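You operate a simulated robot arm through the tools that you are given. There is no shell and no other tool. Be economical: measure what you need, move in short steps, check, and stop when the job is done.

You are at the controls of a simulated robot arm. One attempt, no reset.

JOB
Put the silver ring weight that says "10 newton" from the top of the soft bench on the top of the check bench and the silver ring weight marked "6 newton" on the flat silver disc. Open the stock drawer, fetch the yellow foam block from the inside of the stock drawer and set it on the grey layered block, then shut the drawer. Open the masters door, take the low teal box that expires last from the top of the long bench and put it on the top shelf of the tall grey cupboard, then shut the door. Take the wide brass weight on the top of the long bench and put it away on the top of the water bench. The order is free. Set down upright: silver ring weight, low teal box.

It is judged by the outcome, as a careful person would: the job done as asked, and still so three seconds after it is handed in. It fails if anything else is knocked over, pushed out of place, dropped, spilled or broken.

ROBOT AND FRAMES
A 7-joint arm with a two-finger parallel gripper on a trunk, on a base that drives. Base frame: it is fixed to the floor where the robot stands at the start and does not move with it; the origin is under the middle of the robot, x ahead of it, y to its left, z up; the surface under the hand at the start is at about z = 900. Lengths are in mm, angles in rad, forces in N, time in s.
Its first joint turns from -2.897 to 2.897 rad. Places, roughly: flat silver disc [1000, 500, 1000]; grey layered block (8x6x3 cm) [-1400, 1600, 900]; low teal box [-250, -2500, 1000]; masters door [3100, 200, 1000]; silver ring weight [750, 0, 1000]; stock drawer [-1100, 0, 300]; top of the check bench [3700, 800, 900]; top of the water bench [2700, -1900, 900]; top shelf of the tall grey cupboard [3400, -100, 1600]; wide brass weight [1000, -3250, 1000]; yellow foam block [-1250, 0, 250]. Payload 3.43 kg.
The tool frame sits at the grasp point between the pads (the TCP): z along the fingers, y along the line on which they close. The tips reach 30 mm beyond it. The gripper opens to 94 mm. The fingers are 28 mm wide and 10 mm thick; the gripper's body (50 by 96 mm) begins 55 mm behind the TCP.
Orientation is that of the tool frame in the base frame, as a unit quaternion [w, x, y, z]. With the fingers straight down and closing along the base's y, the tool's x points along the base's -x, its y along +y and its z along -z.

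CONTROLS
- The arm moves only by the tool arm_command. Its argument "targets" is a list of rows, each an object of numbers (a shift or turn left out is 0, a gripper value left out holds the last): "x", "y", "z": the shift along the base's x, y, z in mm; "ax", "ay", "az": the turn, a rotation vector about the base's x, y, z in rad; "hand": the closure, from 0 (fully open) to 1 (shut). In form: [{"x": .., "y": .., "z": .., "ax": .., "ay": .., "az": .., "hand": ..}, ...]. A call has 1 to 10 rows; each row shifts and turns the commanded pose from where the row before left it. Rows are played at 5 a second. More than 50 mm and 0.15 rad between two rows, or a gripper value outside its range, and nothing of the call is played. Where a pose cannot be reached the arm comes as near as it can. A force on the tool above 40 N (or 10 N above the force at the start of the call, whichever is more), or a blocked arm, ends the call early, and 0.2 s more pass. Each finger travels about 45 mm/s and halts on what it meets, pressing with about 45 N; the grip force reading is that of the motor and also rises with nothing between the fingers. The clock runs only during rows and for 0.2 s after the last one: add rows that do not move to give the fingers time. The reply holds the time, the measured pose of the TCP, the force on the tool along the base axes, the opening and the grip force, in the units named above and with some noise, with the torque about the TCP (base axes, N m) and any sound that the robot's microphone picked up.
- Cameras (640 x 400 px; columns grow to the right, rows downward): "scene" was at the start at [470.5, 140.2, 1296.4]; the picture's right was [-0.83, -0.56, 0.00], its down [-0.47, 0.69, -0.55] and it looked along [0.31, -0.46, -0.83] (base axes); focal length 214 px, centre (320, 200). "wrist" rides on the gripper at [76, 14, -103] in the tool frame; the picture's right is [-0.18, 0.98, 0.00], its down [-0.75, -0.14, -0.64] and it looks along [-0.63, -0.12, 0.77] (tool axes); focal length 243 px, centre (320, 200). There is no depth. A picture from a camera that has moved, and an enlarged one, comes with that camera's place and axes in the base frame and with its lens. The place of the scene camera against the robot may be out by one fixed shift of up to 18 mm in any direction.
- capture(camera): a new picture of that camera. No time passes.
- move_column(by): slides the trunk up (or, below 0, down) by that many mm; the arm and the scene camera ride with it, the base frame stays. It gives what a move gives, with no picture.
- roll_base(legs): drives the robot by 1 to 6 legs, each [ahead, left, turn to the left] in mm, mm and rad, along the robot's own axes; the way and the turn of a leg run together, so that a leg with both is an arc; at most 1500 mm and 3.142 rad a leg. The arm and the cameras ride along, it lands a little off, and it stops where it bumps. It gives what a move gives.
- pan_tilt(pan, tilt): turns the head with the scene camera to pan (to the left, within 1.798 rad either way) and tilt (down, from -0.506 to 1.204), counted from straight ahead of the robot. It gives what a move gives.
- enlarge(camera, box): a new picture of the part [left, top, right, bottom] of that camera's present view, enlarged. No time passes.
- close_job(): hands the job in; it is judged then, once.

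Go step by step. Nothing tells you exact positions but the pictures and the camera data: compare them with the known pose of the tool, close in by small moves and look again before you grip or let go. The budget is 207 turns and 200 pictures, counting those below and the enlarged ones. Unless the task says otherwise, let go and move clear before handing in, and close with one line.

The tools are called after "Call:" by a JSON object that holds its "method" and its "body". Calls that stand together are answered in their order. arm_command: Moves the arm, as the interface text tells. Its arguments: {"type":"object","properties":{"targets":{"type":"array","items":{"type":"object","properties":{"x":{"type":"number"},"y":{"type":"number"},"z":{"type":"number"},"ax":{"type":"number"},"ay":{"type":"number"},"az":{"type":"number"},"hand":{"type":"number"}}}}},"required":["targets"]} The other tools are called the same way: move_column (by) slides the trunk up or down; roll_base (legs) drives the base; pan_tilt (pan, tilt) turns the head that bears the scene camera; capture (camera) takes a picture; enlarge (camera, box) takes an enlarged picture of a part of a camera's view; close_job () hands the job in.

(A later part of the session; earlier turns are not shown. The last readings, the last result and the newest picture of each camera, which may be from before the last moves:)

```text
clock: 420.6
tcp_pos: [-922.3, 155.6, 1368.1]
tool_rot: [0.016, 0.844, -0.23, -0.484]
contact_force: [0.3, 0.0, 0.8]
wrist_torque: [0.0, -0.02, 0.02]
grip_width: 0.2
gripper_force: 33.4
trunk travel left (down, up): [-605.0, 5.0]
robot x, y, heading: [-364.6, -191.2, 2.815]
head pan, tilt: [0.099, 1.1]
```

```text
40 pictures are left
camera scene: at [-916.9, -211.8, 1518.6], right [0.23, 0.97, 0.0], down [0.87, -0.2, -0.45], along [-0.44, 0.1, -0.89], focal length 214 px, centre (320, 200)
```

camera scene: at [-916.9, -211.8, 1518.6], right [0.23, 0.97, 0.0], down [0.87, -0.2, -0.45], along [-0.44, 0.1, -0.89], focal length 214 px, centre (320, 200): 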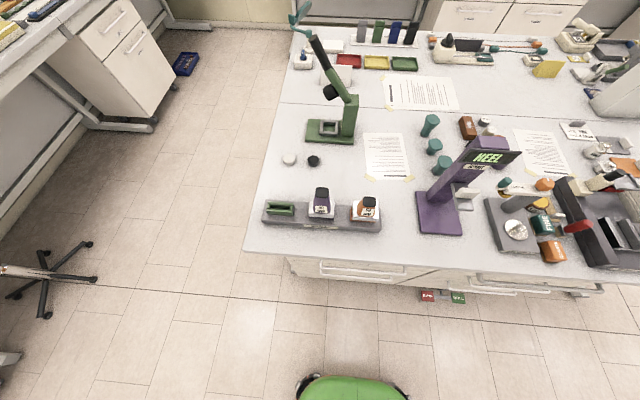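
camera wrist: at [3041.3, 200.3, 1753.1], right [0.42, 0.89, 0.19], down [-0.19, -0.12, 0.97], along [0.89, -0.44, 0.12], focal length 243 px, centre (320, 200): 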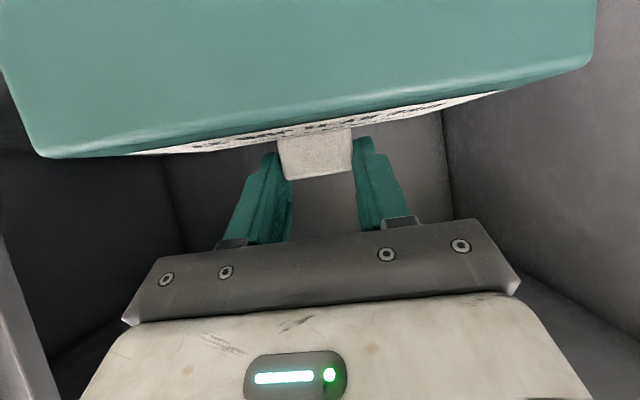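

I'm at the left unit of the island (u≈-370). I pull the hand back and lower the trunk to look at the drawer fronts with the wrist camera.

Call:
{"method": "arm_command", "body": {"targets": [{"x": 45, "y": -16}, {"x": 45, "y": -16}, {}]}}

Call:
{"method": "move_column", "body": {"by": -600}}

Call:
{"method": "capture", "body": {"camera": "wrist"}}

Call:
{"method": "capture", "body": {"camera": "scene"}}

```text
clock: 421.4
tcp_pos: [-845.2, 154.4, 1382.9]
tool_rot: [0.01, 0.846, -0.223, -0.484]
contact_force: [-0.6, -0.4, -3.1]
wrist_torque: [0.01, 0.14, 0.02]
grip_width: 0.0
gripper_force: 32.9
out of reach, approached as far as the arm can: row 1, 2
trunk travel left (down, up): [-605.0, 5.0]
robot x, y, heading: [-361.1, -194.7, 2.809]
head pan, tilt: [0.099, 1.1]
```

```text
refused: -600 is not a number from -400 to 400
```

```text
39 pictures are left
camera wrist: at [-732.3, 92.0, 1379.0], right [-0.44, -0.81, 0.38], down [0.25, 0.29, 0.92], along [-0.86, 0.5, 0.08], focal length 243 px, centre (320, 200)
```

wrist: 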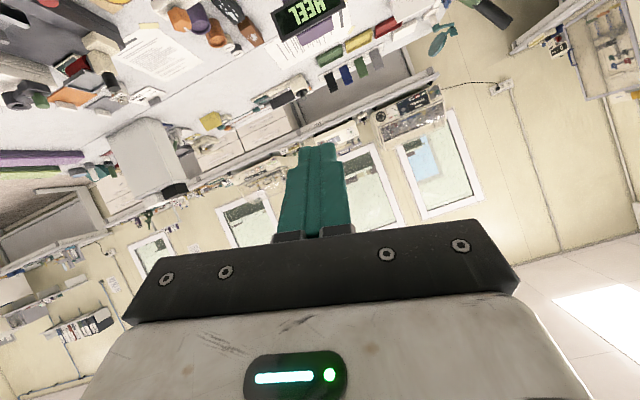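

```text
38 pictures are left
camera scene: at [-917.5, -211.3, 1518.0], right [0.23, 0.97, 0.0], down [0.87, -0.21, -0.45], along [-0.44, 0.1, -0.89], focal length 214 px, centre (320, 200)
```

scene: 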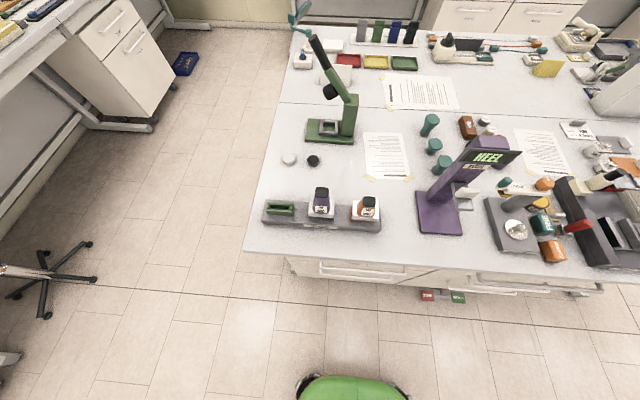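

Call:
{"method": "move_column", "body": {"by": -400}}

Call:
{"method": "move_column", "body": {"by": -205}}

Call:
{"method": "pan_tilt", "body": {"pan": -0.1, "tilt": 0.8}}

Call:
{"method": "capture", "body": {"camera": "scene"}}

```text
clock: 425.2
tcp_pos: [-845.0, 153.9, 983.1]
tool_rot: [0.013, 0.845, -0.225, -0.485]
contact_force: [-0.1, 0.3, 0.6]
wrist_torque: [0.02, 0.0, 0.0]
grip_width: 0.0
gripper_force: 32.8
trunk travel left (down, up): [-205.0, 405.0]
robot x, y, heading: [-360.1, -192.0, 2.808]
head pan, tilt: [0.099, 1.1]
```

```text
clock: 427.4
tcp_pos: [-844.8, 153.8, 778.3]
tool_rot: [0.013, 0.844, -0.225, -0.486]
contact_force: [-0.9, 0.1, -0.4]
wrist_torque: [0.02, 0.0, 0.0]
grip_width: 0.1
gripper_force: 33.2
trunk travel left (down, up): [0.0, 610.0]
robot x, y, heading: [-361.3, -189.4, 2.811]
head pan, tilt: [0.099, 1.1]
```

```text
clock: 428.2
tcp_pos: [-845.2, 153.4, 777.4]
tool_rot: [0.014, 0.845, -0.225, -0.486]
contact_force: [-0.2, -0.2, -0.1]
wrist_torque: [0.03, 0.0, 0.0]
grip_width: 0.1
gripper_force: 32.6
trunk travel left (down, up): [0.0, 610.0]
robot x, y, heading: [-365.1, -189.2, 2.806]
head pan, tilt: [-0.099, 0.799]
```

```text
37 pictures are left
camera scene: at [-928.7, -192.6, 935.3], right [0.42, 0.91, 0.0], down [0.65, -0.3, -0.7], along [-0.63, 0.29, -0.72], focal length 214 px, centre (320, 200)
```

scene: 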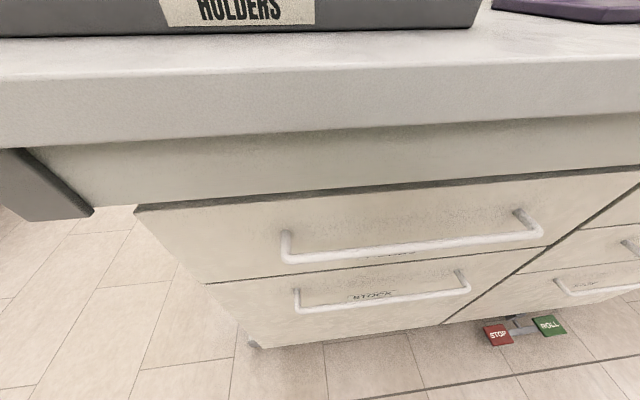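

The STOCK drawer is the lower one: bar handle centre near u≈-298, n≈-1007, z≈333. I bring the hand to tool-down and yaw it so the fingers close across the bar.

Call:
{"method": "arm_command", "body": {"targets": [{"ax": -0.033, "ay": -0.141, "hand": 0.4}, {"ax": -0.033, "ay": -0.141}, {"ax": -0.033, "ay": -0.141}, {"ax": -0.033, "ay": -0.141}, {"ax": -0.033, "ay": -0.141}, {"ax": -0.033, "ay": -0.141}, {"ax": -0.033, "ay": -0.141}, {"az": 0.146}, {"az": 0.146}, {}]}}

Call:
{"method": "arm_command", "body": {"targets": [{"az": 0.146}, {"az": 0.146}, {"az": 0.146}, {"az": 0.146}, {"az": 0.146}, {"az": 0.146}, {"az": 0.146}, {"az": 0.14}, {}]}}

```text
clock: 430.4
tcp_pos: [-843.7, 154.8, 777.4]
tool_rot: [-0.003, 0.993, -0.114, -0.001]
contact_force: [1.1, 0.6, 0.6]
wrist_torque: [0.03, -0.01, 0.03]
grip_width: 56.6
gripper_force: 0.0
trunk travel left (down, up): [0.0, 610.0]
robot x, y, heading: [-364.9, -187.9, 2.81]
head pan, tilt: [-0.099, 0.799]
```

```text
clock: 432.4
tcp_pos: [-850.3, 16.3, 770.3]
tool_rot: [-0.001, 0.893, 0.451, -0.001]
contact_force: [-0.7, 0.1, -0.3]
wrist_torque: [0.03, 0.02, -0.03]
grip_width: 56.1
gripper_force: 0.0
out of reach, approached as far as the arm can: row 4, 5, 6, 7, 8
trunk travel left (down, up): [0.0, 610.0]
robot x, y, heading: [-361.5, -191.4, 2.811]
head pan, tilt: [-0.099, 0.799]
```

The hand would hit the drawer front if straight down, so I'll tilt it toward the drawer with fingers closing in the vertical plane. First extend and lower.

Call:
{"method": "arm_command", "body": {"targets": [{"x": -15, "y": 8, "z": -45}, {"x": -15, "y": 8, "z": -45}, {"x": -10, "y": 8, "z": -45}, {"x": -10, "z": -45}, {"az": 0.145}, {"az": 0.145}, {"ax": 0.047, "ay": 0.132}, {"ax": 0.047, "ay": 0.132}, {"ax": 0.047, "ay": 0.132}, {}]}}

Call:
{"method": "arm_command", "body": {"targets": [{"ax": 0.047, "ay": 0.132}, {"ax": 0.047, "ay": 0.132}, {"ax": 0.047, "ay": 0.132}, {"z": -40}, {"z": -40}, {"z": -40}, {}]}}

Call:
{"method": "capture", "body": {"camera": "wrist"}}

```text
clock: 434.2
tcp_pos: [-888.9, -76.3, 644.0]
tool_rot: [-0.037, 0.87, 0.488, -0.061]
contact_force: [-0.4, 0.3, 0.2]
wrist_torque: [0.01, -0.03, 0.02]
grip_width: 56.3
gripper_force: 0.1
out of reach, approached as far as the arm can: row 1, 2, 3, 4, 5, 6, 7, 8, 9
trunk travel left (down, up): [0.0, 610.0]
robot x, y, heading: [-356.2, -181.7, 2.771]
head pan, tilt: [-0.099, 0.799]
stopped in row 9: the arm was blocked; the commanded pose is now the measured one
```

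```text
clock: 434.8
tcp_pos: [-893.1, -152.9, 613.0]
tool_rot: [0.137, 0.883, 0.428, -0.132]
contact_force: [-0.6, -0.7, -0.5]
wrist_torque: [-0.02, -0.01, 0.0]
grip_width: 56.3
gripper_force: 0.1
out of reach, approached as far as the arm can: row 1, 2
trunk travel left (down, up): [0.0, 610.0]
robot x, y, heading: [-356.3, -185.1, 2.755]
head pan, tilt: [-0.099, 0.799]
stopped in row 2: the arm was blocked; the commanded pose is now the measured one
```

```text
36 pictures are left
camera wrist: at [-823.6, -70.2, 683.2], right [0.67, -0.72, 0.19], down [-0.49, -0.23, 0.84], along [-0.56, -0.66, -0.51], focal length 243 px, centre (320, 200)
```

wrist: 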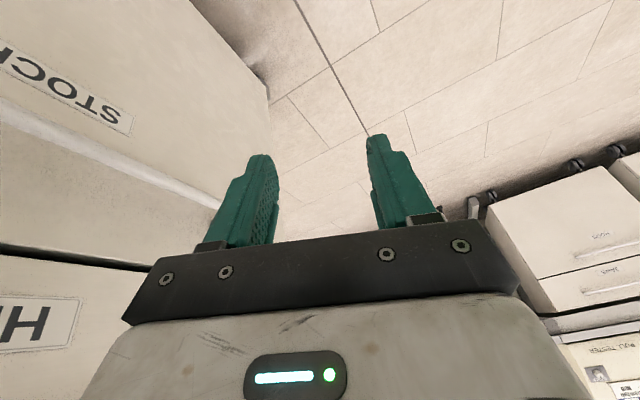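

The arm jams in that yaw direction. I back it out and will roll the hand the other way.

Call:
{"method": "arm_command", "body": {"targets": [{"y": 40, "z": 20, "ax": 0.118, "ay": -0.039}, {"y": 40, "z": 20, "ax": 0.118, "ay": -0.039}, {"y": 40, "z": 20, "ax": 0.118, "ay": -0.039}, {"y": 35, "z": 25, "az": -0.146}, {"y": 35, "z": 25, "az": -0.146}, {"y": 35, "z": 25, "az": -0.146}, {"y": 35, "z": 20, "az": -0.146}, {"y": 20, "az": -0.146}, {}]}}

Call:
{"method": "arm_command", "body": {"targets": [{"az": -0.146}, {"az": -0.146}, {"az": -0.146}, {"az": -0.146}, {}]}}

Call:
{"method": "roll_base", "body": {"legs": [[0, 0, 0.045]]}}

Call:
{"method": "capture", "body": {"camera": "scene"}}

```text
clock: 435.8
tcp_pos: [-860.3, -26.3, 641.8]
tool_rot: [0.048, 0.891, 0.443, 0.09]
contact_force: [0.2, 0.4, 0.2]
wrist_torque: [-0.04, 0.0, -0.04]
grip_width: 56.3
gripper_force: 0.0
trunk travel left (down, up): [0.0, 610.0]
robot x, y, heading: [-342.7, -152.1, 2.855]
head pan, tilt: [-0.099, 0.799]
stopped in row 4: the arm was blocked; the commanded pose is now the measured one
```

```text
clock: 437.0
tcp_pos: [-863.7, -27.1, 643.6]
tool_rot: [0.064, 0.981, 0.167, 0.071]
contact_force: [-0.2, -0.3, 0.9]
wrist_torque: [-0.03, 0.02, -0.01]
grip_width: 56.6
gripper_force: 0.0
trunk travel left (down, up): [0.0, 610.0]
robot x, y, heading: [-342.4, -151.2, 2.856]
head pan, tilt: [-0.099, 0.799]
```

```text
clock: 437.8
tcp_pos: [-867.7, -45.5, 642.0]
tool_rot: [0.064, 0.978, 0.185, 0.072]
contact_force: [0.2, -0.7, 0.7]
wrist_torque: [-0.01, 0.04, 0.01]
grip_width: 56.3
gripper_force: 0.1
trunk travel left (down, up): [0.0, 610.0]
robot x, y, heading: [-339.1, -146.3, 2.896]
head pan, tilt: [-0.099, 0.799]
```

```text
35 pictures are left
camera scene: at [-904.6, -199.1, 934.8], right [0.34, 0.94, 0.0], down [0.68, -0.24, -0.7], along [-0.66, 0.23, -0.72], focal length 214 px, centre (320, 200)
```

scene: 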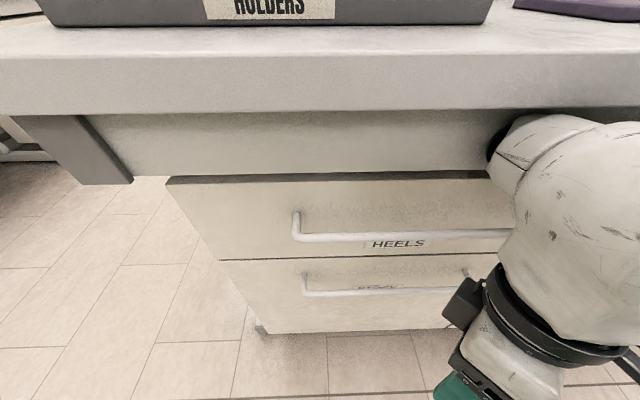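

The scene camera's head was in the way; I'll work to its right. I straighten the base, untilt and yaw the hand the other way while moving right.

Call:
{"method": "roll_base", "body": {"legs": [[-50, 0, -0.09]]}}

Call:
{"method": "arm_command", "body": {"targets": [{"x": 7, "y": 25, "ax": 0.05, "ay": 0.082}, {"x": 7, "y": 25, "ax": 0.05, "ay": 0.082}, {"x": 7, "y": 25, "az": -0.146}, {"x": 7, "y": 25, "az": -0.146}, {"x": 7, "y": 25, "az": -0.146}, {"x": 7, "y": 25, "az": -0.146}, {"x": 7, "y": 25, "az": -0.146}, {"x": 7, "y": 25, "az": -0.146}, {"az": -0.146}, {"az": -0.146}]}}

Call:
{"method": "arm_command", "body": {"targets": [{"x": -20, "y": 7, "az": -0.146}, {"x": -20, "y": 7, "az": -0.146}, {"az": -0.146}, {"az": -0.146}, {"az": -0.146}, {"az": -0.146}, {"az": -0.146}, {}]}}

```text
clock: 438.8
tcp_pos: [-807.5, -14.2, 645.0]
tool_rot: [0.066, 0.986, 0.139, 0.069]
contact_force: [0.6, 0.0, -0.4]
wrist_torque: [0.02, -0.01, 0.01]
grip_width: 56.4
gripper_force: 0.1
trunk travel left (down, up): [0.0, 610.0]
robot x, y, heading: [-290.2, -163.4, 2.807]
head pan, tilt: [-0.099, 0.799]
```

```text
clock: 440.9
tcp_pos: [-751.3, 185.9, 643.2]
tool_rot: [0.001, 0.903, -0.43, -0.009]
contact_force: [1.1, -0.4, -0.1]
wrist_torque: [-0.03, 0.0, 0.03]
grip_width: 56.3
gripper_force: 0.0
trunk travel left (down, up): [0.0, 610.0]
robot x, y, heading: [-291.0, -160.7, 2.806]
head pan, tilt: [-0.099, 0.799]
```

```text
clock: 442.8
tcp_pos: [-791.5, 200.0, 643.8]
tool_rot: [0.002, -0.577, 0.817, 0.007]
contact_force: [0.8, -0.5, 0.2]
wrist_torque: [0.0, -0.01, 0.01]
grip_width: 56.4
gripper_force: 0.1
trunk travel left (down, up): [0.0, 610.0]
robot x, y, heading: [-293.1, -159.8, 2.809]
head pan, tilt: [-0.099, 0.799]
```

That direction works. Now I tilt the hand toward the drawer while descending.

Call:
{"method": "arm_command", "body": {"targets": [{"x": -3, "y": -8, "z": -25, "ax": 0.047, "ay": 0.132}, {"x": -3, "y": -8, "z": -25, "ax": 0.047, "ay": 0.132}, {"x": -3, "y": -8, "z": -25, "ax": 0.047, "ay": 0.132}, {"x": -3, "y": -8, "z": -25, "ax": 0.047, "ay": 0.132}, {"x": -3, "y": -8, "z": -25, "ax": 0.047, "ay": 0.132}, {"x": -3, "y": -8, "z": -25, "ax": 0.047, "ay": 0.132}, {"x": -3, "y": -8, "z": -25, "ax": 0.047, "ay": 0.132}, {"x": -3, "y": -8, "z": -25, "ax": 0.047, "ay": 0.132}, {}]}}

Call:
{"method": "arm_command", "body": {"targets": [{"z": -30}, {"z": -30}, {"z": -30}, {}]}}

Call:
{"method": "capture", "body": {"camera": "wrist"}}

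Call:
{"method": "capture", "body": {"camera": "scene"}}

```text
clock: 444.8
tcp_pos: [-821.2, 142.8, 453.6]
tool_rot: [-0.303, -0.486, 0.691, 0.441]
contact_force: [0.2, -0.1, 0.5]
wrist_torque: [0.01, -0.04, -0.02]
grip_width: 56.3
gripper_force: 0.1
out of reach, approached as far as the arm can: row 5
trunk travel left (down, up): [0.0, 610.0]
robot x, y, heading: [-289.1, -162.8, 2.811]
head pan, tilt: [-0.099, 0.799]
```

```text
clock: 445.8
tcp_pos: [-822.4, 145.1, 362.5]
tool_rot: [-0.303, -0.486, 0.691, 0.441]
contact_force: [-0.3, 0.5, 0.2]
wrist_torque: [0.01, 0.01, 0.03]
grip_width: 56.3
gripper_force: 0.1
trunk travel left (down, up): [0.0, 610.0]
robot x, y, heading: [-293.1, -165.9, 2.804]
head pan, tilt: [-0.099, 0.799]
```

```text
34 pictures are left
camera wrist: at [-765.7, 43.0, 418.5], right [-0.33, 0.31, 0.89], down [0.86, 0.49, 0.15], along [-0.39, 0.82, -0.43], focal length 243 px, centre (320, 200)
```

wrist: 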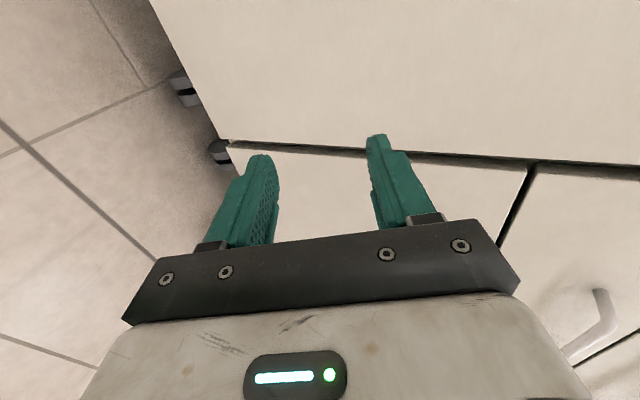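

```text
33 pictures are left
camera scene: at [-857.9, -164.1, 935.4], right [0.42, 0.91, 0.0], down [0.65, -0.3, -0.7], along [-0.63, 0.29, -0.72], focal length 214 px, centre (320, 200)
```

scene: 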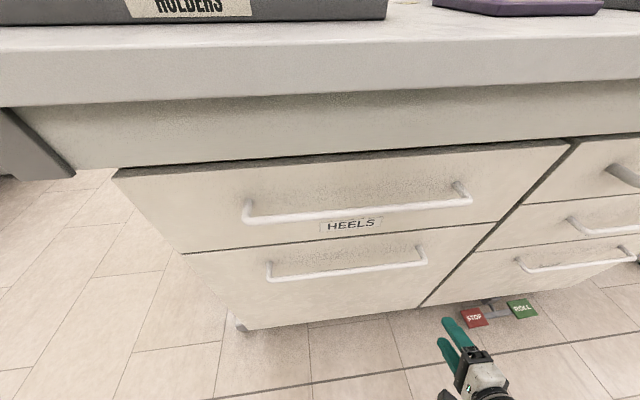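

The STOCK drawer is deep (handle nearer z≈490). I raise the hand to that height, shift left in front of the bar and look.

Call:
{"method": "arm_command", "body": {"targets": [{"x": -7, "y": -20, "z": 40}, {"x": -7, "y": -20, "z": 40}, {"x": -7, "y": -20, "z": 45}, {"x": -28, "y": 10}, {}]}}

Call:
{"method": "capture", "body": {"camera": "wrist"}}

Call:
{"method": "capture", "body": {"camera": "scene"}}

```text
clock: 446.9
tcp_pos: [-816.3, 104.3, 455.8]
tool_rot: [-0.244, -0.51, 0.717, 0.407]
contact_force: [-0.3, 0.5, -1.4]
wrist_torque: [-0.02, 0.03, 0.01]
grip_width: 56.3
gripper_force: 0.1
out of reach, approached as far as the arm can: row 3
trunk travel left (down, up): [0.0, 610.0]
robot x, y, heading: [-290.5, -162.8, 2.806]
head pan, tilt: [-0.099, 0.799]
stopped in row 5: the arm was blocked; the commanded pose is now the measured one
```

```text
32 pictures are left
camera wrist: at [-771.0, 1.0, 518.6], right [-0.46, 0.32, 0.83], down [0.84, 0.47, 0.29], along [-0.3, 0.83, -0.48], focal length 243 px, centre (320, 200)
```

wrist: 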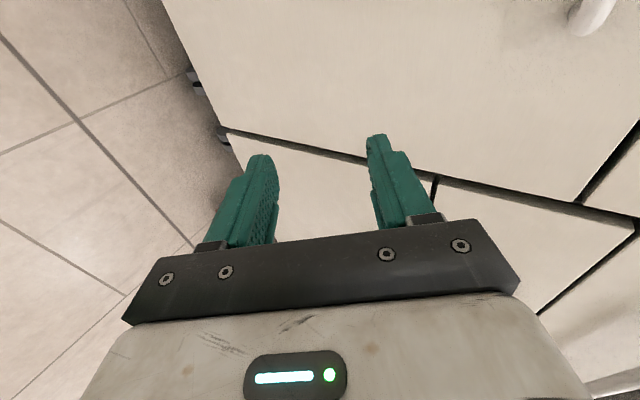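

```text
31 pictures are left
camera scene: at [-859.3, -165.7, 942.3], right [0.42, 0.91, 0.0], down [0.65, -0.3, -0.7], along [-0.63, 0.3, -0.72], focal length 214 px, centre (320, 200)
```

scene: 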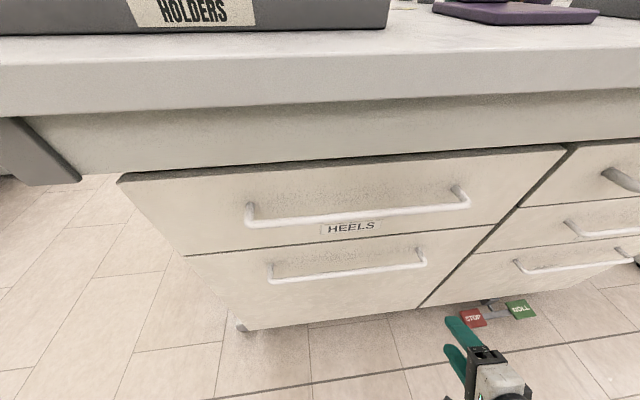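

The bar is really at about n≈-937, z≈550, right end at u≈-220; the hand is crowding the head. I shift the base left, extend toward the drawer, then raise.

Call:
{"method": "roll_base", "body": {"legs": [[0, 100, 0]]}}

Call:
{"method": "arm_command", "body": {"targets": [{"x": -15, "y": 35}, {"x": -25, "y": 20}, {"x": -30, "y": 11}, {"x": -20, "y": 7, "z": 25}, {"z": 35}, {"z": 30}, {}]}}

Call:
{"method": "capture", "body": {"camera": "wrist"}}

Call:
{"method": "capture", "body": {"camera": "scene"}}

```text
clock: 448.1
tcp_pos: [-847.4, 8.0, 452.7]
tool_rot: [-0.241, -0.512, 0.718, 0.406]
contact_force: [-0.4, -0.3, -1.0]
wrist_torque: [0.03, 0.01, 0.01]
grip_width: 56.5
gripper_force: 0.1
trunk travel left (down, up): [0.0, 610.0]
robot x, y, heading: [-324.7, -261.4, 2.807]
head pan, tilt: [-0.099, 0.799]
```

```text
clock: 449.4
tcp_pos: [-932.4, 79.3, 511.6]
tool_rot: [-0.234, -0.513, 0.728, 0.39]
contact_force: [18.9, -7.9, -29.7]
wrist_torque: [-0.25, 0.28, -0.23]
grip_width: 36.0
gripper_force: 0.1
trunk travel left (down, up): [0.0, 610.0]
robot x, y, heading: [-325.1, -260.2, 2.808]
head pan, tilt: [-0.099, 0.799]
stopped in row 6: the force on the tool passed its limit at 62 N (the readings are from after the stop); the commanded pose is now the measured one
```

```text
30 pictures are left
camera wrist: at [-891.4, -22.3, 579.1], right [-0.49, 0.34, 0.81], down [0.83, 0.47, 0.31], along [-0.27, 0.82, -0.51], focal length 243 px, centre (320, 200)
```

wrist: 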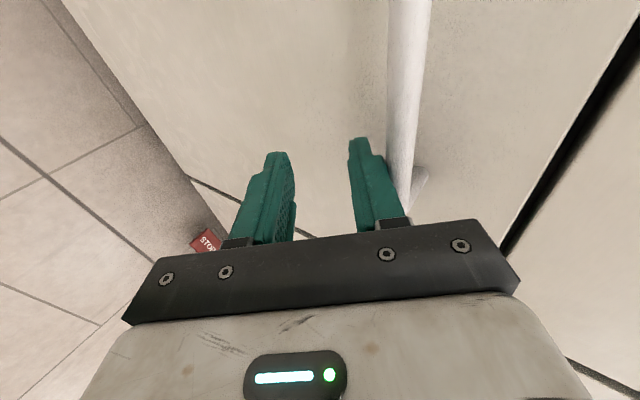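

```text
29 pictures are left
camera scene: at [-891.6, -261.6, 934.7], right [0.42, 0.91, 0.0], down [0.65, -0.3, -0.7], along [-0.63, 0.29, -0.72], focal length 214 px, centre (320, 200)
```

scene: 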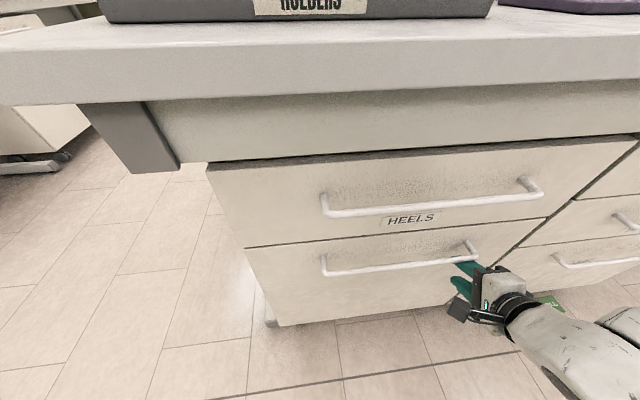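

The upper finger touched the bar from below. I back off, rise, and come in along the hand's axis with the bar between the fingers.

Call:
{"method": "arm_command", "body": {"targets": [{"x": 38, "y": -13, "hand": 0.35}, {"z": 40}, {"x": -8, "y": -4, "z": 20}, {"x": -10, "y": -4}, {}]}}

Call:
{"method": "capture", "body": {"camera": "wrist"}}

```text
clock: 450.6
tcp_pos: [-914.9, 75.3, 552.2]
tool_rot: [-0.238, -0.513, 0.725, 0.394]
contact_force: [0.8, 0.4, -0.4]
wrist_torque: [0.02, 0.01, 0.0]
grip_width: 61.3
gripper_force: 0.1
out of reach, approached as far as the arm can: row 2, 3
trunk travel left (down, up): [0.0, 610.0]
robot x, y, heading: [-325.5, -262.5, 2.811]
head pan, tilt: [-0.099, 0.799]
```

```text
28 pictures are left
camera wrist: at [-872.5, -26.6, 617.5], right [-0.48, 0.33, 0.81], down [0.83, 0.47, 0.3], along [-0.28, 0.82, -0.5], focal length 243 px, centre (320, 200)
```

wrist: 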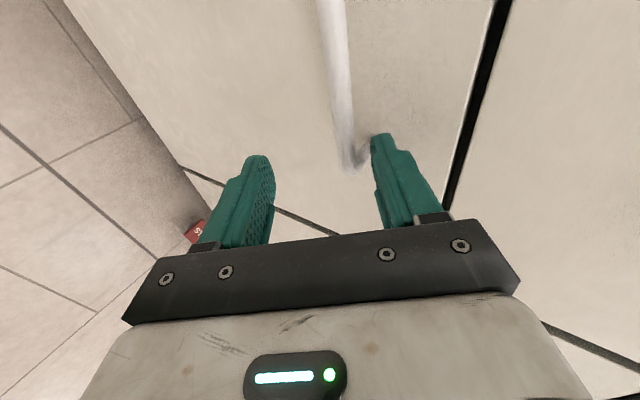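

The bar now lies between the fingers. I shift a little left along it, then go in.

Call:
{"method": "arm_command", "body": {"targets": [{"x": -12, "y": -34}, {"x": -15, "y": 5, "z": -10}, {"x": -12, "y": 4, "z": -9}, {}]}}

Call:
{"method": "capture", "body": {"camera": "wrist"}}

```text
clock: 451.3
tcp_pos: [-941.6, 73.2, 547.0]
tool_rot: [-0.239, -0.512, 0.723, 0.398]
contact_force: [18.2, -6.3, 4.6]
wrist_torque: [0.11, 0.49, 0.19]
grip_width: 56.9
gripper_force: 0.0
out of reach, approached as far as the arm can: row 1
trunk travel left (down, up): [0.0, 610.0]
robot x, y, heading: [-328.6, -262.6, 2.807]
head pan, tilt: [-0.099, 0.799]
stopped in row 3: the force on the tool passed its limit at 62 N (the readings are from after the stop); the commanded pose is now the measured one
```

```text
27 pictures are left
camera wrist: at [-898.5, -28.0, 613.3], right [-0.47, 0.33, 0.82], down [0.83, 0.47, 0.3], along [-0.28, 0.82, -0.49], focal length 243 px, centre (320, 200)
```

wrist: 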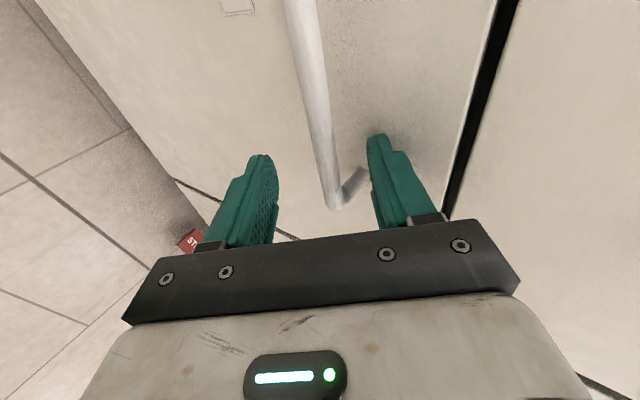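

The bar is between the pads. I ease back slightly and close.

Call:
{"method": "arm_command", "body": {"targets": [{"x": 5, "y": -2}, {"hand": 1}, {"hand": 1}, {"hand": 1}, {"hand": 1}, {"hand": 1}, {"hand": 1}]}}

Call:
{"method": "roll_base", "body": {"legs": [[-40, 0, 0]]}}

Call:
{"method": "capture", "body": {"camera": "scene"}}

```text
clock: 452.5
tcp_pos: [-937.6, 71.3, 553.6]
tool_rot: [-0.245, -0.509, 0.719, 0.406]
contact_force: [-1.3, 1.0, 16.9]
wrist_torque: [-0.65, 0.41, -0.56]
grip_width: 12.0
gripper_force: 35.0
trunk travel left (down, up): [0.0, 610.0]
robot x, y, heading: [-325.1, -259.4, 2.804]
head pan, tilt: [-0.099, 0.799]
stopped in row 5: the force on the tool passed its limit at 44 N (the readings are from after the stop); the commanded pose is now the measured one
```

```text
clock: 453.4
tcp_pos: [-899.8, 59.3, 554.8]
tool_rot: [-0.243, -0.509, 0.719, 0.406]
contact_force: [0.0, 9.7, 31.6]
wrist_torque: [-0.91, 0.71, -0.58]
grip_width: 11.8
gripper_force: 45.0
trunk travel left (down, up): [0.0, 610.0]
robot x, y, heading: [-285.7, -273.8, 2.808]
head pan, tilt: [-0.099, 0.799]
```

```text
26 pictures are left
camera scene: at [-853.0, -274.7, 935.9], right [0.42, 0.91, 0.0], down [0.65, -0.3, -0.7], along [-0.63, 0.29, -0.72], focal length 214 px, centre (320, 200)
```

scene: 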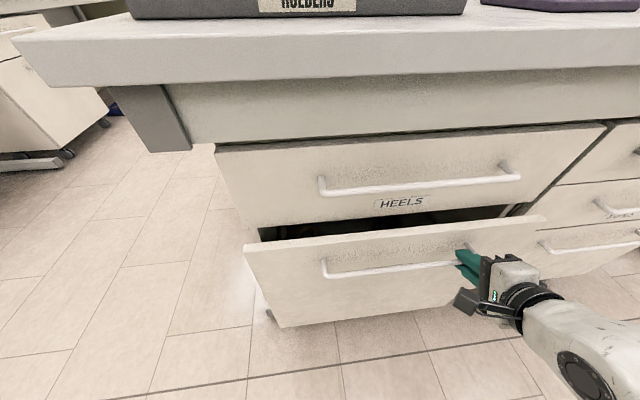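

The drawer is coming out. I keep pulling, first with the base, then with the arm.

Call:
{"method": "roll_base", "body": {"legs": [[-60, 0, 0]]}}

Call:
{"method": "arm_command", "body": {"targets": [{"x": 28, "y": -10}, {"x": 28, "y": -10}, {"x": 28, "y": -10}, {"x": 28, "y": -10}, {"x": 28, "y": -10}, {}]}}

Call:
{"method": "capture", "body": {"camera": "scene"}}

```text
clock: 454.1
tcp_pos: [-888.7, 55.1, 554.3]
tool_rot: [-0.243, -0.505, 0.72, 0.408]
contact_force: [-3.2, -0.3, -22.7]
wrist_torque: [-1.0, 0.12, -1.05]
grip_width: 12.0
gripper_force: 45.1
trunk travel left (down, up): [0.0, 610.0]
robot x, y, heading: [-278.7, -279.6, 2.806]
head pan, tilt: [-0.099, 0.799]
stopped in leg 1: the force on the tool passed its limit at 67 N (the readings are from after the stop); the commanded pose is now the measured one
```

```text
clock: 455.6
tcp_pos: [-888.6, 55.5, 555.0]
tool_rot: [-0.243, -0.507, 0.72, 0.408]
contact_force: [-4.2, -2.8, -36.4]
wrist_torque: [-1.21, 0.07, -0.63]
grip_width: 12.1
gripper_force: 45.0
out of reach, approached as far as the arm can: row 1, 2, 3, 4, 5
trunk travel left (down, up): [0.0, 610.0]
robot x, y, heading: [-271.1, -277.8, 2.806]
head pan, tilt: [-0.099, 0.799]
```

```text
25 pictures are left
camera scene: at [-843.4, -280.2, 933.4], right [0.42, 0.91, 0.0], down [0.65, -0.3, -0.7], along [-0.63, 0.29, -0.72], focal length 214 px, centre (320, 200)
```

scene: 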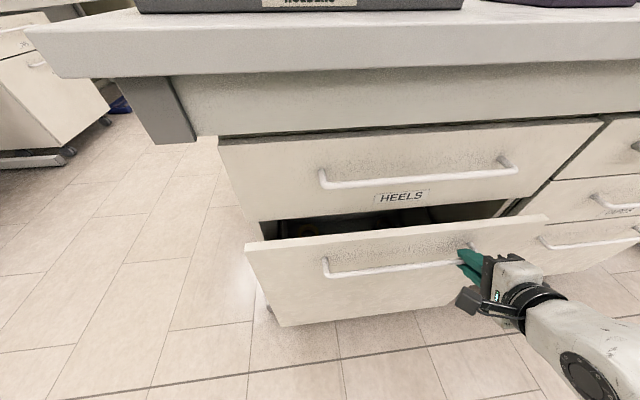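

Call:
{"method": "arm_command", "body": {"targets": [{"z": -4}, {}]}}

Call:
{"method": "roll_base", "body": {"legs": [[-40, 0, 0]]}}

Call:
{"method": "roll_base", "body": {"legs": [[-40, 0, 0]]}}

```text
clock: 456.1
tcp_pos: [-888.9, 55.2, 553.8]
tool_rot: [-0.246, -0.504, 0.717, 0.414]
contact_force: [4.1, 4.1, 4.6]
wrist_torque: [-1.01, 0.37, -0.69]
grip_width: 11.9
gripper_force: 44.4
trunk travel left (down, up): [0.0, 610.0]
robot x, y, heading: [-272.2, -279.4, 2.804]
head pan, tilt: [-0.099, 0.799]
```

```text
clock: 456.9
tcp_pos: [-884.9, 54.4, 553.9]
tool_rot: [-0.243, -0.503, 0.721, 0.41]
contact_force: [2.8, -0.1, -39.4]
wrist_torque: [-1.66, 0.11, -0.07]
grip_width: 12.0
gripper_force: 44.9
trunk travel left (down, up): [0.0, 610.0]
robot x, y, heading: [-270.5, -277.7, 2.807]
head pan, tilt: [-0.099, 0.799]
stopped in leg 1: the force on the tool passed its limit at 59 N (the readings are from after the stop); the commanded pose is now the measured one
```

```text
clock: 457.6
tcp_pos: [-879.0, 52.9, 554.2]
tool_rot: [-0.242, -0.502, 0.723, 0.408]
contact_force: [2.5, 0.7, -49.0]
wrist_torque: [-1.32, -0.13, -0.18]
grip_width: 11.7
gripper_force: 44.7
trunk travel left (down, up): [0.0, 610.0]
robot x, y, heading: [-272.2, -281.5, 2.812]
head pan, tilt: [-0.099, 0.799]
stopped in leg 1: the robot was blocked; the commanded pose is now the measured one
```

Rear touches the soft bench, so the base can pull no further. I release the bar, re-orient the hand (pointing at the drawer, closing sideways) and will hook the drawer's front panel from inside with the fingertips.

Call:
{"method": "arm_command", "body": {"targets": [{"hand": 0.4}, {"hand": 0.4}, {"hand": 0.4}, {"x": 30, "y": -8, "z": 15}, {"x": 30, "y": 10, "z": 15}, {"x": 15, "y": 35, "z": 15}, {"x": 10, "y": 40}, {}]}}

Call:
{"method": "arm_command", "body": {"targets": [{"ax": 0.107, "ay": -0.048, "az": 0.085}, {"ax": 0.107, "ay": -0.048, "az": 0.085}, {"ax": 0.107, "ay": -0.048, "az": 0.085}, {"ax": 0.107, "ay": -0.048, "az": 0.085}, {"ax": 0.107, "ay": -0.048, "az": 0.085}, {"ax": 0.107, "ay": -0.048, "az": 0.085}, {"ax": 0.107, "ay": -0.048, "az": 0.085}, {"ax": 0.107, "ay": -0.048, "az": 0.085}, {"ax": 0.107, "ay": -0.048, "az": 0.085}, {"ax": 0.107, "ay": -0.048, "az": 0.085, "hand": 1}]}}

Call:
{"method": "capture", "body": {"camera": "scene"}}

```text
clock: 459.4
tcp_pos: [-841.4, 135.5, 577.3]
tool_rot: [-0.245, -0.502, 0.719, 0.413]
contact_force: [0.2, 0.9, -0.2]
wrist_torque: [-0.01, 0.0, 0.01]
grip_width: 56.5
gripper_force: 0.1
out of reach, approached as far as the arm can: row 4, 5
trunk travel left (down, up): [0.0, 610.0]
robot x, y, heading: [-267.2, -280.0, 2.811]
head pan, tilt: [-0.099, 0.799]
```

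```text
clock: 461.6
tcp_pos: [-839.9, 136.1, 579.1]
tool_rot: [-0.057, 0.867, -0.193, -0.455]
contact_force: [-1.0, 0.7, -0.3]
wrist_torque: [0.0, 0.05, -0.02]
grip_width: 21.9
gripper_force: 0.1
trunk travel left (down, up): [0.0, 610.0]
robot x, y, heading: [-269.9, -279.6, 2.812]
head pan, tilt: [-0.099, 0.799]
```

```text
24 pictures are left
camera scene: at [-843.7, -282.7, 930.9], right [0.42, 0.91, 0.0], down [0.66, -0.3, -0.69], along [-0.63, 0.29, -0.72], focal length 214 px, centre (320, 200)
```

scene: 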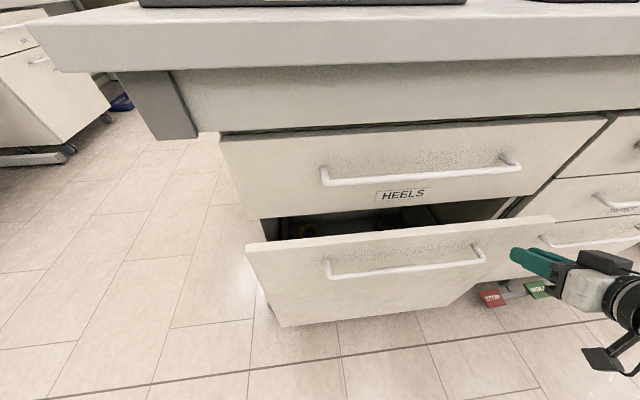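

The drawer is open ~80 mm. I pitch the hand steeper and bring the closed fingertips over the panel's top edge.

Call:
{"method": "arm_command", "body": {"targets": [{"z": 45, "ax": -0.045, "ay": -0.126, "hand": 1}, {"z": 41, "ax": -0.045, "ay": -0.126}, {"x": -20, "y": -12, "ax": -0.045, "ay": -0.126}, {"x": -30, "y": -15}, {"x": -32, "y": -15}, {}]}}

Call:
{"method": "capture", "body": {"camera": "scene"}}

```text
clock: 463.0
tcp_pos: [-923.7, 95.1, 664.5]
tool_rot: [-0.035, 0.939, -0.21, -0.27]
contact_force: [0.1, 0.5, 0.7]
wrist_torque: [0.0, 0.03, -0.03]
grip_width: 0.0
gripper_force: 33.3
trunk travel left (down, up): [0.0, 610.0]
robot x, y, heading: [-270.9, -280.7, 2.81]
head pan, tilt: [-0.099, 0.799]
```

```text
23 pictures are left
camera scene: at [-843.6, -282.7, 931.0], right [0.42, 0.91, 0.0], down [0.66, -0.3, -0.69], along [-0.63, 0.29, -0.72], focal length 214 px, centre (320, 200)
```

scene: 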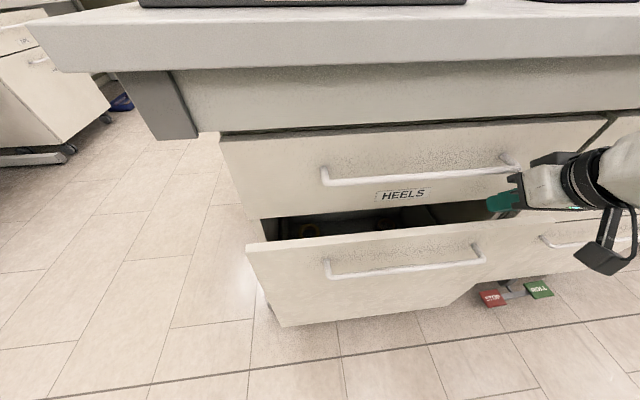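

I shift right of the HEELS handle's end, then go forward and down behind the panel's top edge.

Call:
{"method": "arm_command", "body": {"targets": [{"x": 13, "y": 37}, {"x": -35, "y": 12}, {"z": -30}, {"z": -24}, {}]}}

Call:
{"method": "enlarge", "body": {"camera": "scene", "box": [400, 130, 640, 290]}}

```text
clock: 463.6
tcp_pos: [-939.5, 138.6, 671.2]
tool_rot: [-0.034, 0.939, -0.21, -0.271]
contact_force: [-0.8, -0.6, -0.4]
wrist_torque: [0.03, -0.03, -0.01]
grip_width: 0.0
gripper_force: 32.8
trunk travel left (down, up): [0.0, 610.0]
robot x, y, heading: [-271.1, -283.8, 2.814]
head pan, tilt: [-0.099, 0.799]
stopped in row 3: the force on the tool passed its limit at 148 N (the readings are from after the stop); the commanded pose is now the measured one
```

```text
2.50 times, centred on (520, 210) of scene
camera zoom: at [-843.5, -284.3, 934.4], right [0.42, 0.91, 0.0], down [0.66, -0.3, -0.69], along [-0.63, 0.29, -0.72], focal length 536 px, centre (-180, 175)
```

zoom: 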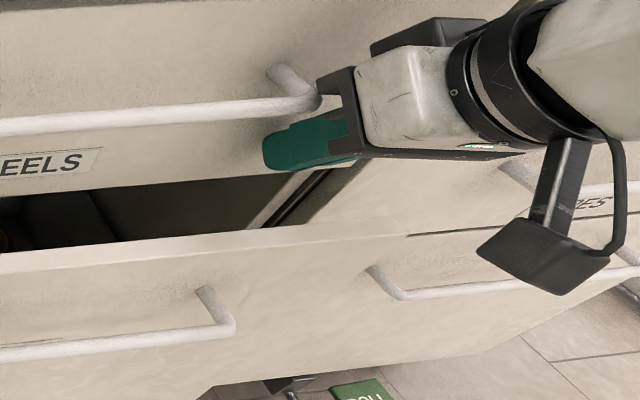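

The tip met the HEELS drawer's front, so planes are ~28 mm nearer than thought. I retreat 20 mm, then lower behind the stock panel.

Call:
{"method": "arm_command", "body": {"targets": [{"x": 19, "y": -7}, {"z": -25}, {"z": -20}, {"z": -15}, {}]}}

Call:
{"method": "enlarge", "body": {"camera": "scene", "box": [400, 130, 640, 290]}}

```text
clock: 464.9
tcp_pos: [-919.1, 134.2, 611.5]
tool_rot: [-0.035, 0.939, -0.21, -0.271]
contact_force: [1.4, 0.5, 34.0]
wrist_torque: [0.26, -0.55, -0.03]
grip_width: 0.0
gripper_force: 32.9
trunk travel left (down, up): [0.0, 610.0]
robot x, y, heading: [-274.5, -279.0, 2.809]
head pan, tilt: [-0.099, 0.799]
```

```text
2.50 times, centred on (520, 210) of scene
camera zoom: at [-843.6, -283.5, 931.9], right [0.42, 0.91, 0.0], down [0.66, -0.3, -0.69], along [-0.63, 0.29, -0.72], focal length 536 px, centre (-180, 175)
```

zoom: 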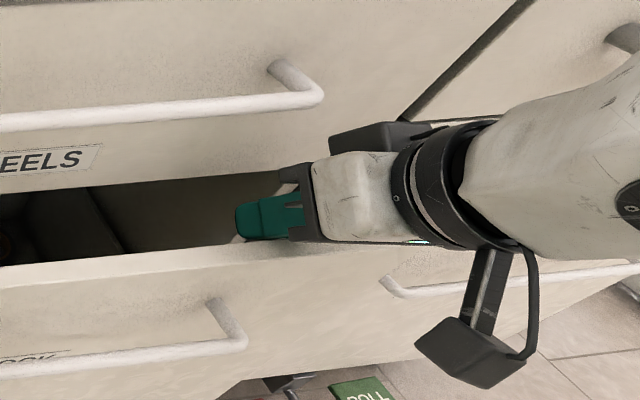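

Call:
{"method": "arm_command", "body": {"targets": [{"z": 12}, {"x": -18, "y": -18}, {"x": -4, "y": -10}, {"z": -15}, {"z": -12}, {"z": -8}, {}]}}

Call:
{"method": "enlarge", "body": {"camera": "scene", "box": [400, 130, 640, 290]}}

```text
clock: 466.4
tcp_pos: [-940.6, 104.6, 585.7]
tool_rot: [-0.034, 0.939, -0.211, -0.271]
contact_force: [-1.2, 0.1, 0.6]
wrist_torque: [-0.01, -0.03, -0.01]
grip_width: 0.0
gripper_force: 32.9
trunk travel left (down, up): [0.0, 610.0]
robot x, y, heading: [-269.5, -277.8, 2.81]
head pan, tilt: [-0.099, 0.799]
```

```text
2.50 times, centred on (520, 210) of scene
camera zoom: at [-843.6, -283.2, 931.5], right [0.42, 0.91, 0.0], down [0.66, -0.3, -0.69], along [-0.63, 0.29, -0.72], focal length 536 px, centre (-180, 175)
```

zoom: 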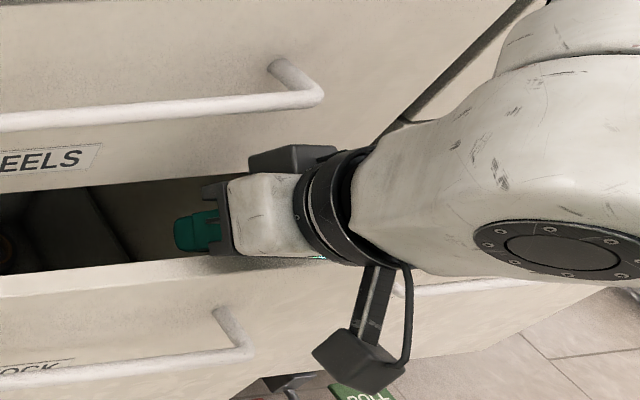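

The fingertips are behind the panel. Now I pull the drawer open.

Call:
{"method": "arm_command", "body": {"targets": [{"x": 26, "y": -9}, {"x": 26, "y": -9}, {"x": 26, "y": -9}, {"x": 26, "y": -9}, {"x": 26, "y": -9}, {"x": 26, "y": -9}, {}]}}

Call:
{"method": "arm_command", "body": {"targets": [{"x": 26, "y": -9}, {"x": 26, "y": -9}, {"x": 26, "y": -9}, {"x": 26, "y": -9}, {"x": 26, "y": -9}, {}]}}

Call:
{"method": "capture", "body": {"camera": "scene"}}

```text
clock: 468.1
tcp_pos: [-793.0, 53.6, 584.8]
tool_rot: [-0.034, 0.939, -0.211, -0.269]
contact_force: [0.7, -0.3, 0.3]
wrist_torque: [0.02, -0.07, 0.03]
grip_width: 0.0
gripper_force: 32.6
out of reach, approached as far as the arm can: row 6
trunk travel left (down, up): [0.0, 610.0]
robot x, y, heading: [-270.2, -282.9, 2.813]
head pan, tilt: [-0.099, 0.799]
```

```text
clock: 469.4
tcp_pos: [-712.4, 71.2, 578.0]
tool_rot: [-0.033, 0.939, -0.21, -0.27]
contact_force: [0.1, -0.4, -0.5]
wrist_torque: [0.03, -0.01, 0.0]
grip_width: 0.0
gripper_force: 32.7
out of reach, approached as far as the arm can: row 1, 2, 3, 4, 5
trunk travel left (down, up): [0.0, 610.0]
robot x, y, heading: [-269.4, -282.2, 2.812]
head pan, tilt: [-0.099, 0.799]
```

```text
19 pictures are left
camera scene: at [-843.5, -283.2, 931.4], right [0.42, 0.91, 0.0], down [0.66, -0.3, -0.69], along [-0.63, 0.29, -0.72], focal length 214 px, centre (320, 200)
```

scene: 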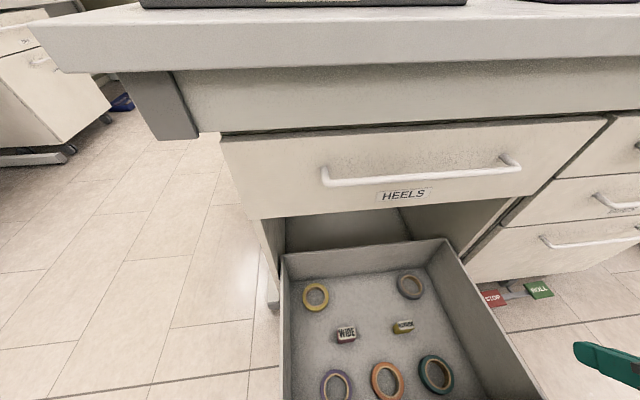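

The drawer is wide open and shows tape rings and two small blocks. I zoom in.

Call:
{"method": "enlarge", "body": {"camera": "scene", "box": [280, 230, 520, 400]}}

```text
2.35 times, centred on (400, 315) of scene
camera zoom: at [-843.5, -283.2, 931.4], right [0.42, 0.91, 0.0], down [0.66, -0.3, -0.69], along [-0.63, 0.29, -0.72], focal length 505 px, centre (132, -71)
```

zoom: 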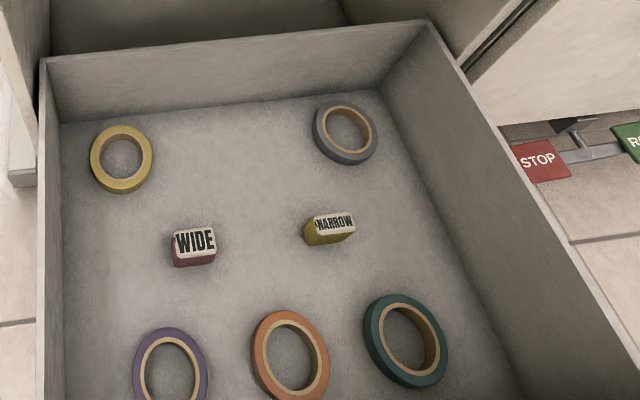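

The yellow foam block (marked NARROW) lies near (-888, -2). The tall front panel is in my forearm's way from here, so I'll come in from the drawer's right side: raise the hand, move right, and turn.

Call:
{"method": "arm_command", "body": {"targets": [{"z": 45}, {"z": 45}, {"z": 45}, {"z": 45}, {}]}}

Call:
{"method": "roll_base", "body": {"legs": [[0, -700, 0], [120, 0, 0]]}}

Call:
{"method": "roll_base", "body": {"legs": [[0, 0, 1.56], [0, -100, 0]]}}

Call:
{"method": "pan_tilt", "body": {"pan": -0.6, "tilt": 0.9}}

Call:
{"method": "capture", "body": {"camera": "scene"}}

```text
clock: 470.6
tcp_pos: [-718.3, 72.2, 759.6]
tool_rot: [-0.033, 0.939, -0.211, -0.269]
contact_force: [-0.4, -0.1, -0.4]
wrist_torque: [0.0, 0.02, 0.02]
grip_width: 0.1
gripper_force: 33.1
trunk travel left (down, up): [0.0, 610.0]
robot x, y, heading: [-270.7, -280.9, 2.809]
head pan, tilt: [-0.099, 0.799]
```

```text
clock: 471.5
tcp_pos: [-712.9, 79.9, 764.7]
tool_rot: [-0.036, 0.937, -0.215, -0.273]
contact_force: [-0.3, 1.5, 1.1]
wrist_torque: [-0.02, -0.01, 0.0]
grip_width: 0.0
gripper_force: 32.9
trunk travel left (down, up): [0.0, 610.0]
robot x, y, heading: [-270.6, -274.2, 2.804]
head pan, tilt: [-0.099, 0.799]
stopped in leg 1: the robot was blocked; the commanded pose is now the measured one
```

```text
clock: 472.6
tcp_pos: [-730.0, 53.0, 764.5]
tool_rot: [-0.03, 0.94, -0.197, -0.276]
contact_force: [-0.1, 0.8, -0.4]
wrist_torque: [-0.02, -0.01, 0.0]
grip_width: 0.0
gripper_force: 32.6
trunk travel left (down, up): [0.0, 610.0]
robot x, y, heading: [-276.5, -285.4, 2.84]
head pan, tilt: [-0.099, 0.799]
stopped in leg 1: the robot was blocked; the commanded pose is now the measured one
```

```text
clock: 473.6
tcp_pos: [-729.1, 51.0, 763.1]
tool_rot: [-0.029, 0.941, -0.195, -0.276]
contact_force: [0.0, -0.2, 0.1]
wrist_torque: [-0.01, 0.0, -0.01]
grip_width: 0.1
gripper_force: 32.6
trunk travel left (down, up): [0.0, 610.0]
robot x, y, heading: [-275.6, -284.2, 2.843]
head pan, tilt: [-0.6, 0.901]
```

```text
17 pictures are left
camera scene: at [-817.3, -279.0, 926.6], right [0.78, 0.62, 0.0], down [0.49, -0.61, -0.62], along [-0.39, 0.49, -0.78], focal length 214 px, centre (320, 200)
```

scene: 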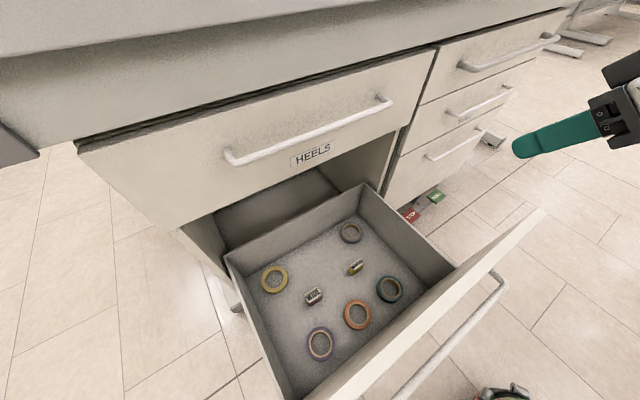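

I'm wedged against the soft bench behind; I go forward 50 mm first, then right.

Call:
{"method": "roll_base", "body": {"legs": [[50, 0, -0.03], [0, -350, 0]]}}

Call:
{"method": "roll_base", "body": {"legs": [[0, -350, 0], [70, 0, 0]]}}

```text
clock: 476.3
tcp_pos: [-652.1, 407.3, 764.2]
tool_rot: [-0.034, 0.938, -0.209, -0.275]
contact_force: [0.0, 0.4, -0.5]
wrist_torque: [0.03, -0.01, -0.01]
grip_width: 0.0
gripper_force: 32.9
trunk travel left (down, up): [0.0, 610.0]
robot x, y, heading: [-209.4, 59.4, 2.81]
head pan, tilt: [-0.6, 0.901]
```

```text
clock: 479.2
tcp_pos: [-603.5, 769.8, 764.4]
tool_rot: [-0.034, 0.937, -0.212, -0.275]
contact_force: [0.0, 0.7, -0.5]
wrist_torque: [0.0, -0.01, 0.02]
grip_width: 0.1
gripper_force: 32.8
trunk travel left (down, up): [0.0, 610.0]
robot x, y, heading: [-160.6, 420.1, 2.805]
head pan, tilt: [-0.6, 0.901]
```

Call:
{"method": "roll_base", "body": {"legs": [[0, 0, 1.57], [0, -80, 0]]}}

Call:
{"method": "pan_tilt", "body": {"pan": -0.5, "tilt": 0.9}}

Call:
{"method": "capture", "body": {"camera": "scene"}}

```text
clock: 484.1
tcp_pos: [-596.5, 13.0, 764.2]
tool_rot: [0.167, 0.817, 0.506, -0.22]
contact_force: [-0.9, 0.1, 0.0]
wrist_torque: [-0.03, -0.01, 0.0]
grip_width: 0.0
gripper_force: 33.4
trunk travel left (down, up): [0.0, 610.0]
robot x, y, heading: [-237.4, 444.8, -1.92]
head pan, tilt: [-0.6, 0.901]
```

```text
clock: 484.8
tcp_pos: [-599.0, 13.2, 764.0]
tool_rot: [0.168, 0.817, 0.506, -0.219]
contact_force: [1.0, -0.8, 1.2]
wrist_torque: [-0.02, -0.02, -0.02]
grip_width: 0.0
gripper_force: 32.7
trunk travel left (down, up): [0.0, 610.0]
robot x, y, heading: [-243.1, 448.4, -1.923]
head pan, tilt: [-0.499, 0.901]
```

```text
16 pictures are left
camera scene: at [-275.2, -82.4, 927.5], right [-0.66, 0.75, 0.0], down [0.59, 0.52, -0.62], along [-0.47, -0.41, -0.78], focal length 214 px, centre (320, 200)
```

scene: 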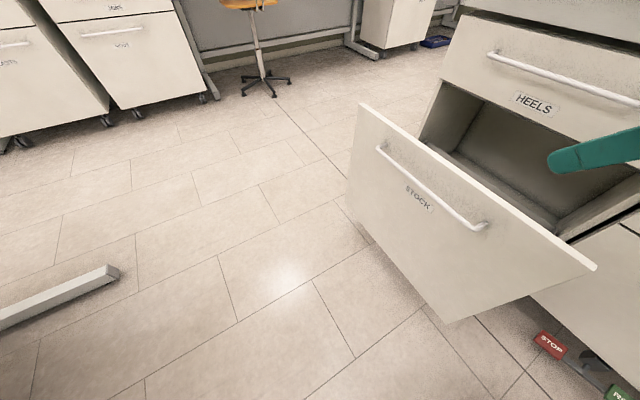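

Now I level the hand, align the closing direction with the block's narrow side, and move over it.

Call:
{"method": "arm_command", "body": {"targets": [{"x": -30, "z": -5, "ax": 0.13, "ay": -0.049, "hand": 0.2}, {"x": -30, "ax": 0.13, "ay": -0.049}, {"x": -30, "ax": 0.13, "ay": -0.049}, {"x": -30, "ax": 0.118, "ay": -0.044}, {"x": -35, "az": 0.12}, {"x": -45, "y": -3}, {"x": -45, "y": -5}, {"x": -44, "y": -5}, {}]}}

Call:
{"method": "arm_command", "body": {"targets": [{"z": -45}, {"z": -45}, {"z": -45}, {"z": -45}, {"z": -45}, {}]}}

Call:
{"method": "capture", "body": {"camera": "wrist"}}

```text
clock: 486.8
tcp_pos: [-740.9, 12.2, 759.8]
tool_rot: [0.005, 0.84, 0.543, -0.008]
contact_force: [-0.1, -0.1, 1.4]
wrist_torque: [-0.01, 0.01, 0.03]
grip_width: 74.9
gripper_force: 0.0
out of reach, approached as far as the arm can: row 5, 6, 7, 8
trunk travel left (down, up): [0.0, 610.0]
robot x, y, heading: [-237.7, 443.1, -1.921]
head pan, tilt: [-0.499, 0.901]
```

```text
clock: 488.1
tcp_pos: [-739.4, 9.6, 592.5]
tool_rot: [0.002, 0.842, 0.539, -0.009]
contact_force: [0.1, -0.2, 0.7]
wrist_torque: [-0.01, 0.02, 0.03]
grip_width: 75.2
gripper_force: 0.1
out of reach, approached as far as the arm can: row 3, 5
trunk travel left (down, up): [0.0, 610.0]
robot x, y, heading: [-240.6, 441.5, -1.92]
head pan, tilt: [-0.499, 0.901]
```

```text
15 pictures are left
camera wrist: at [-692.8, 76.7, 692.1], right [0.82, -0.58, 0.0], down [-0.44, -0.62, 0.66], along [-0.38, -0.54, -0.75], focal length 243 px, centre (320, 200)
```

wrist: 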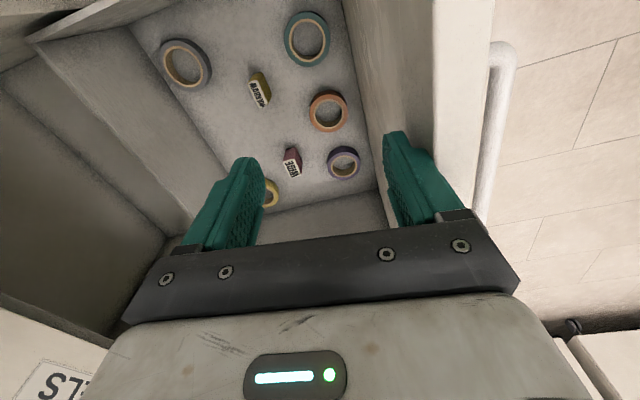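

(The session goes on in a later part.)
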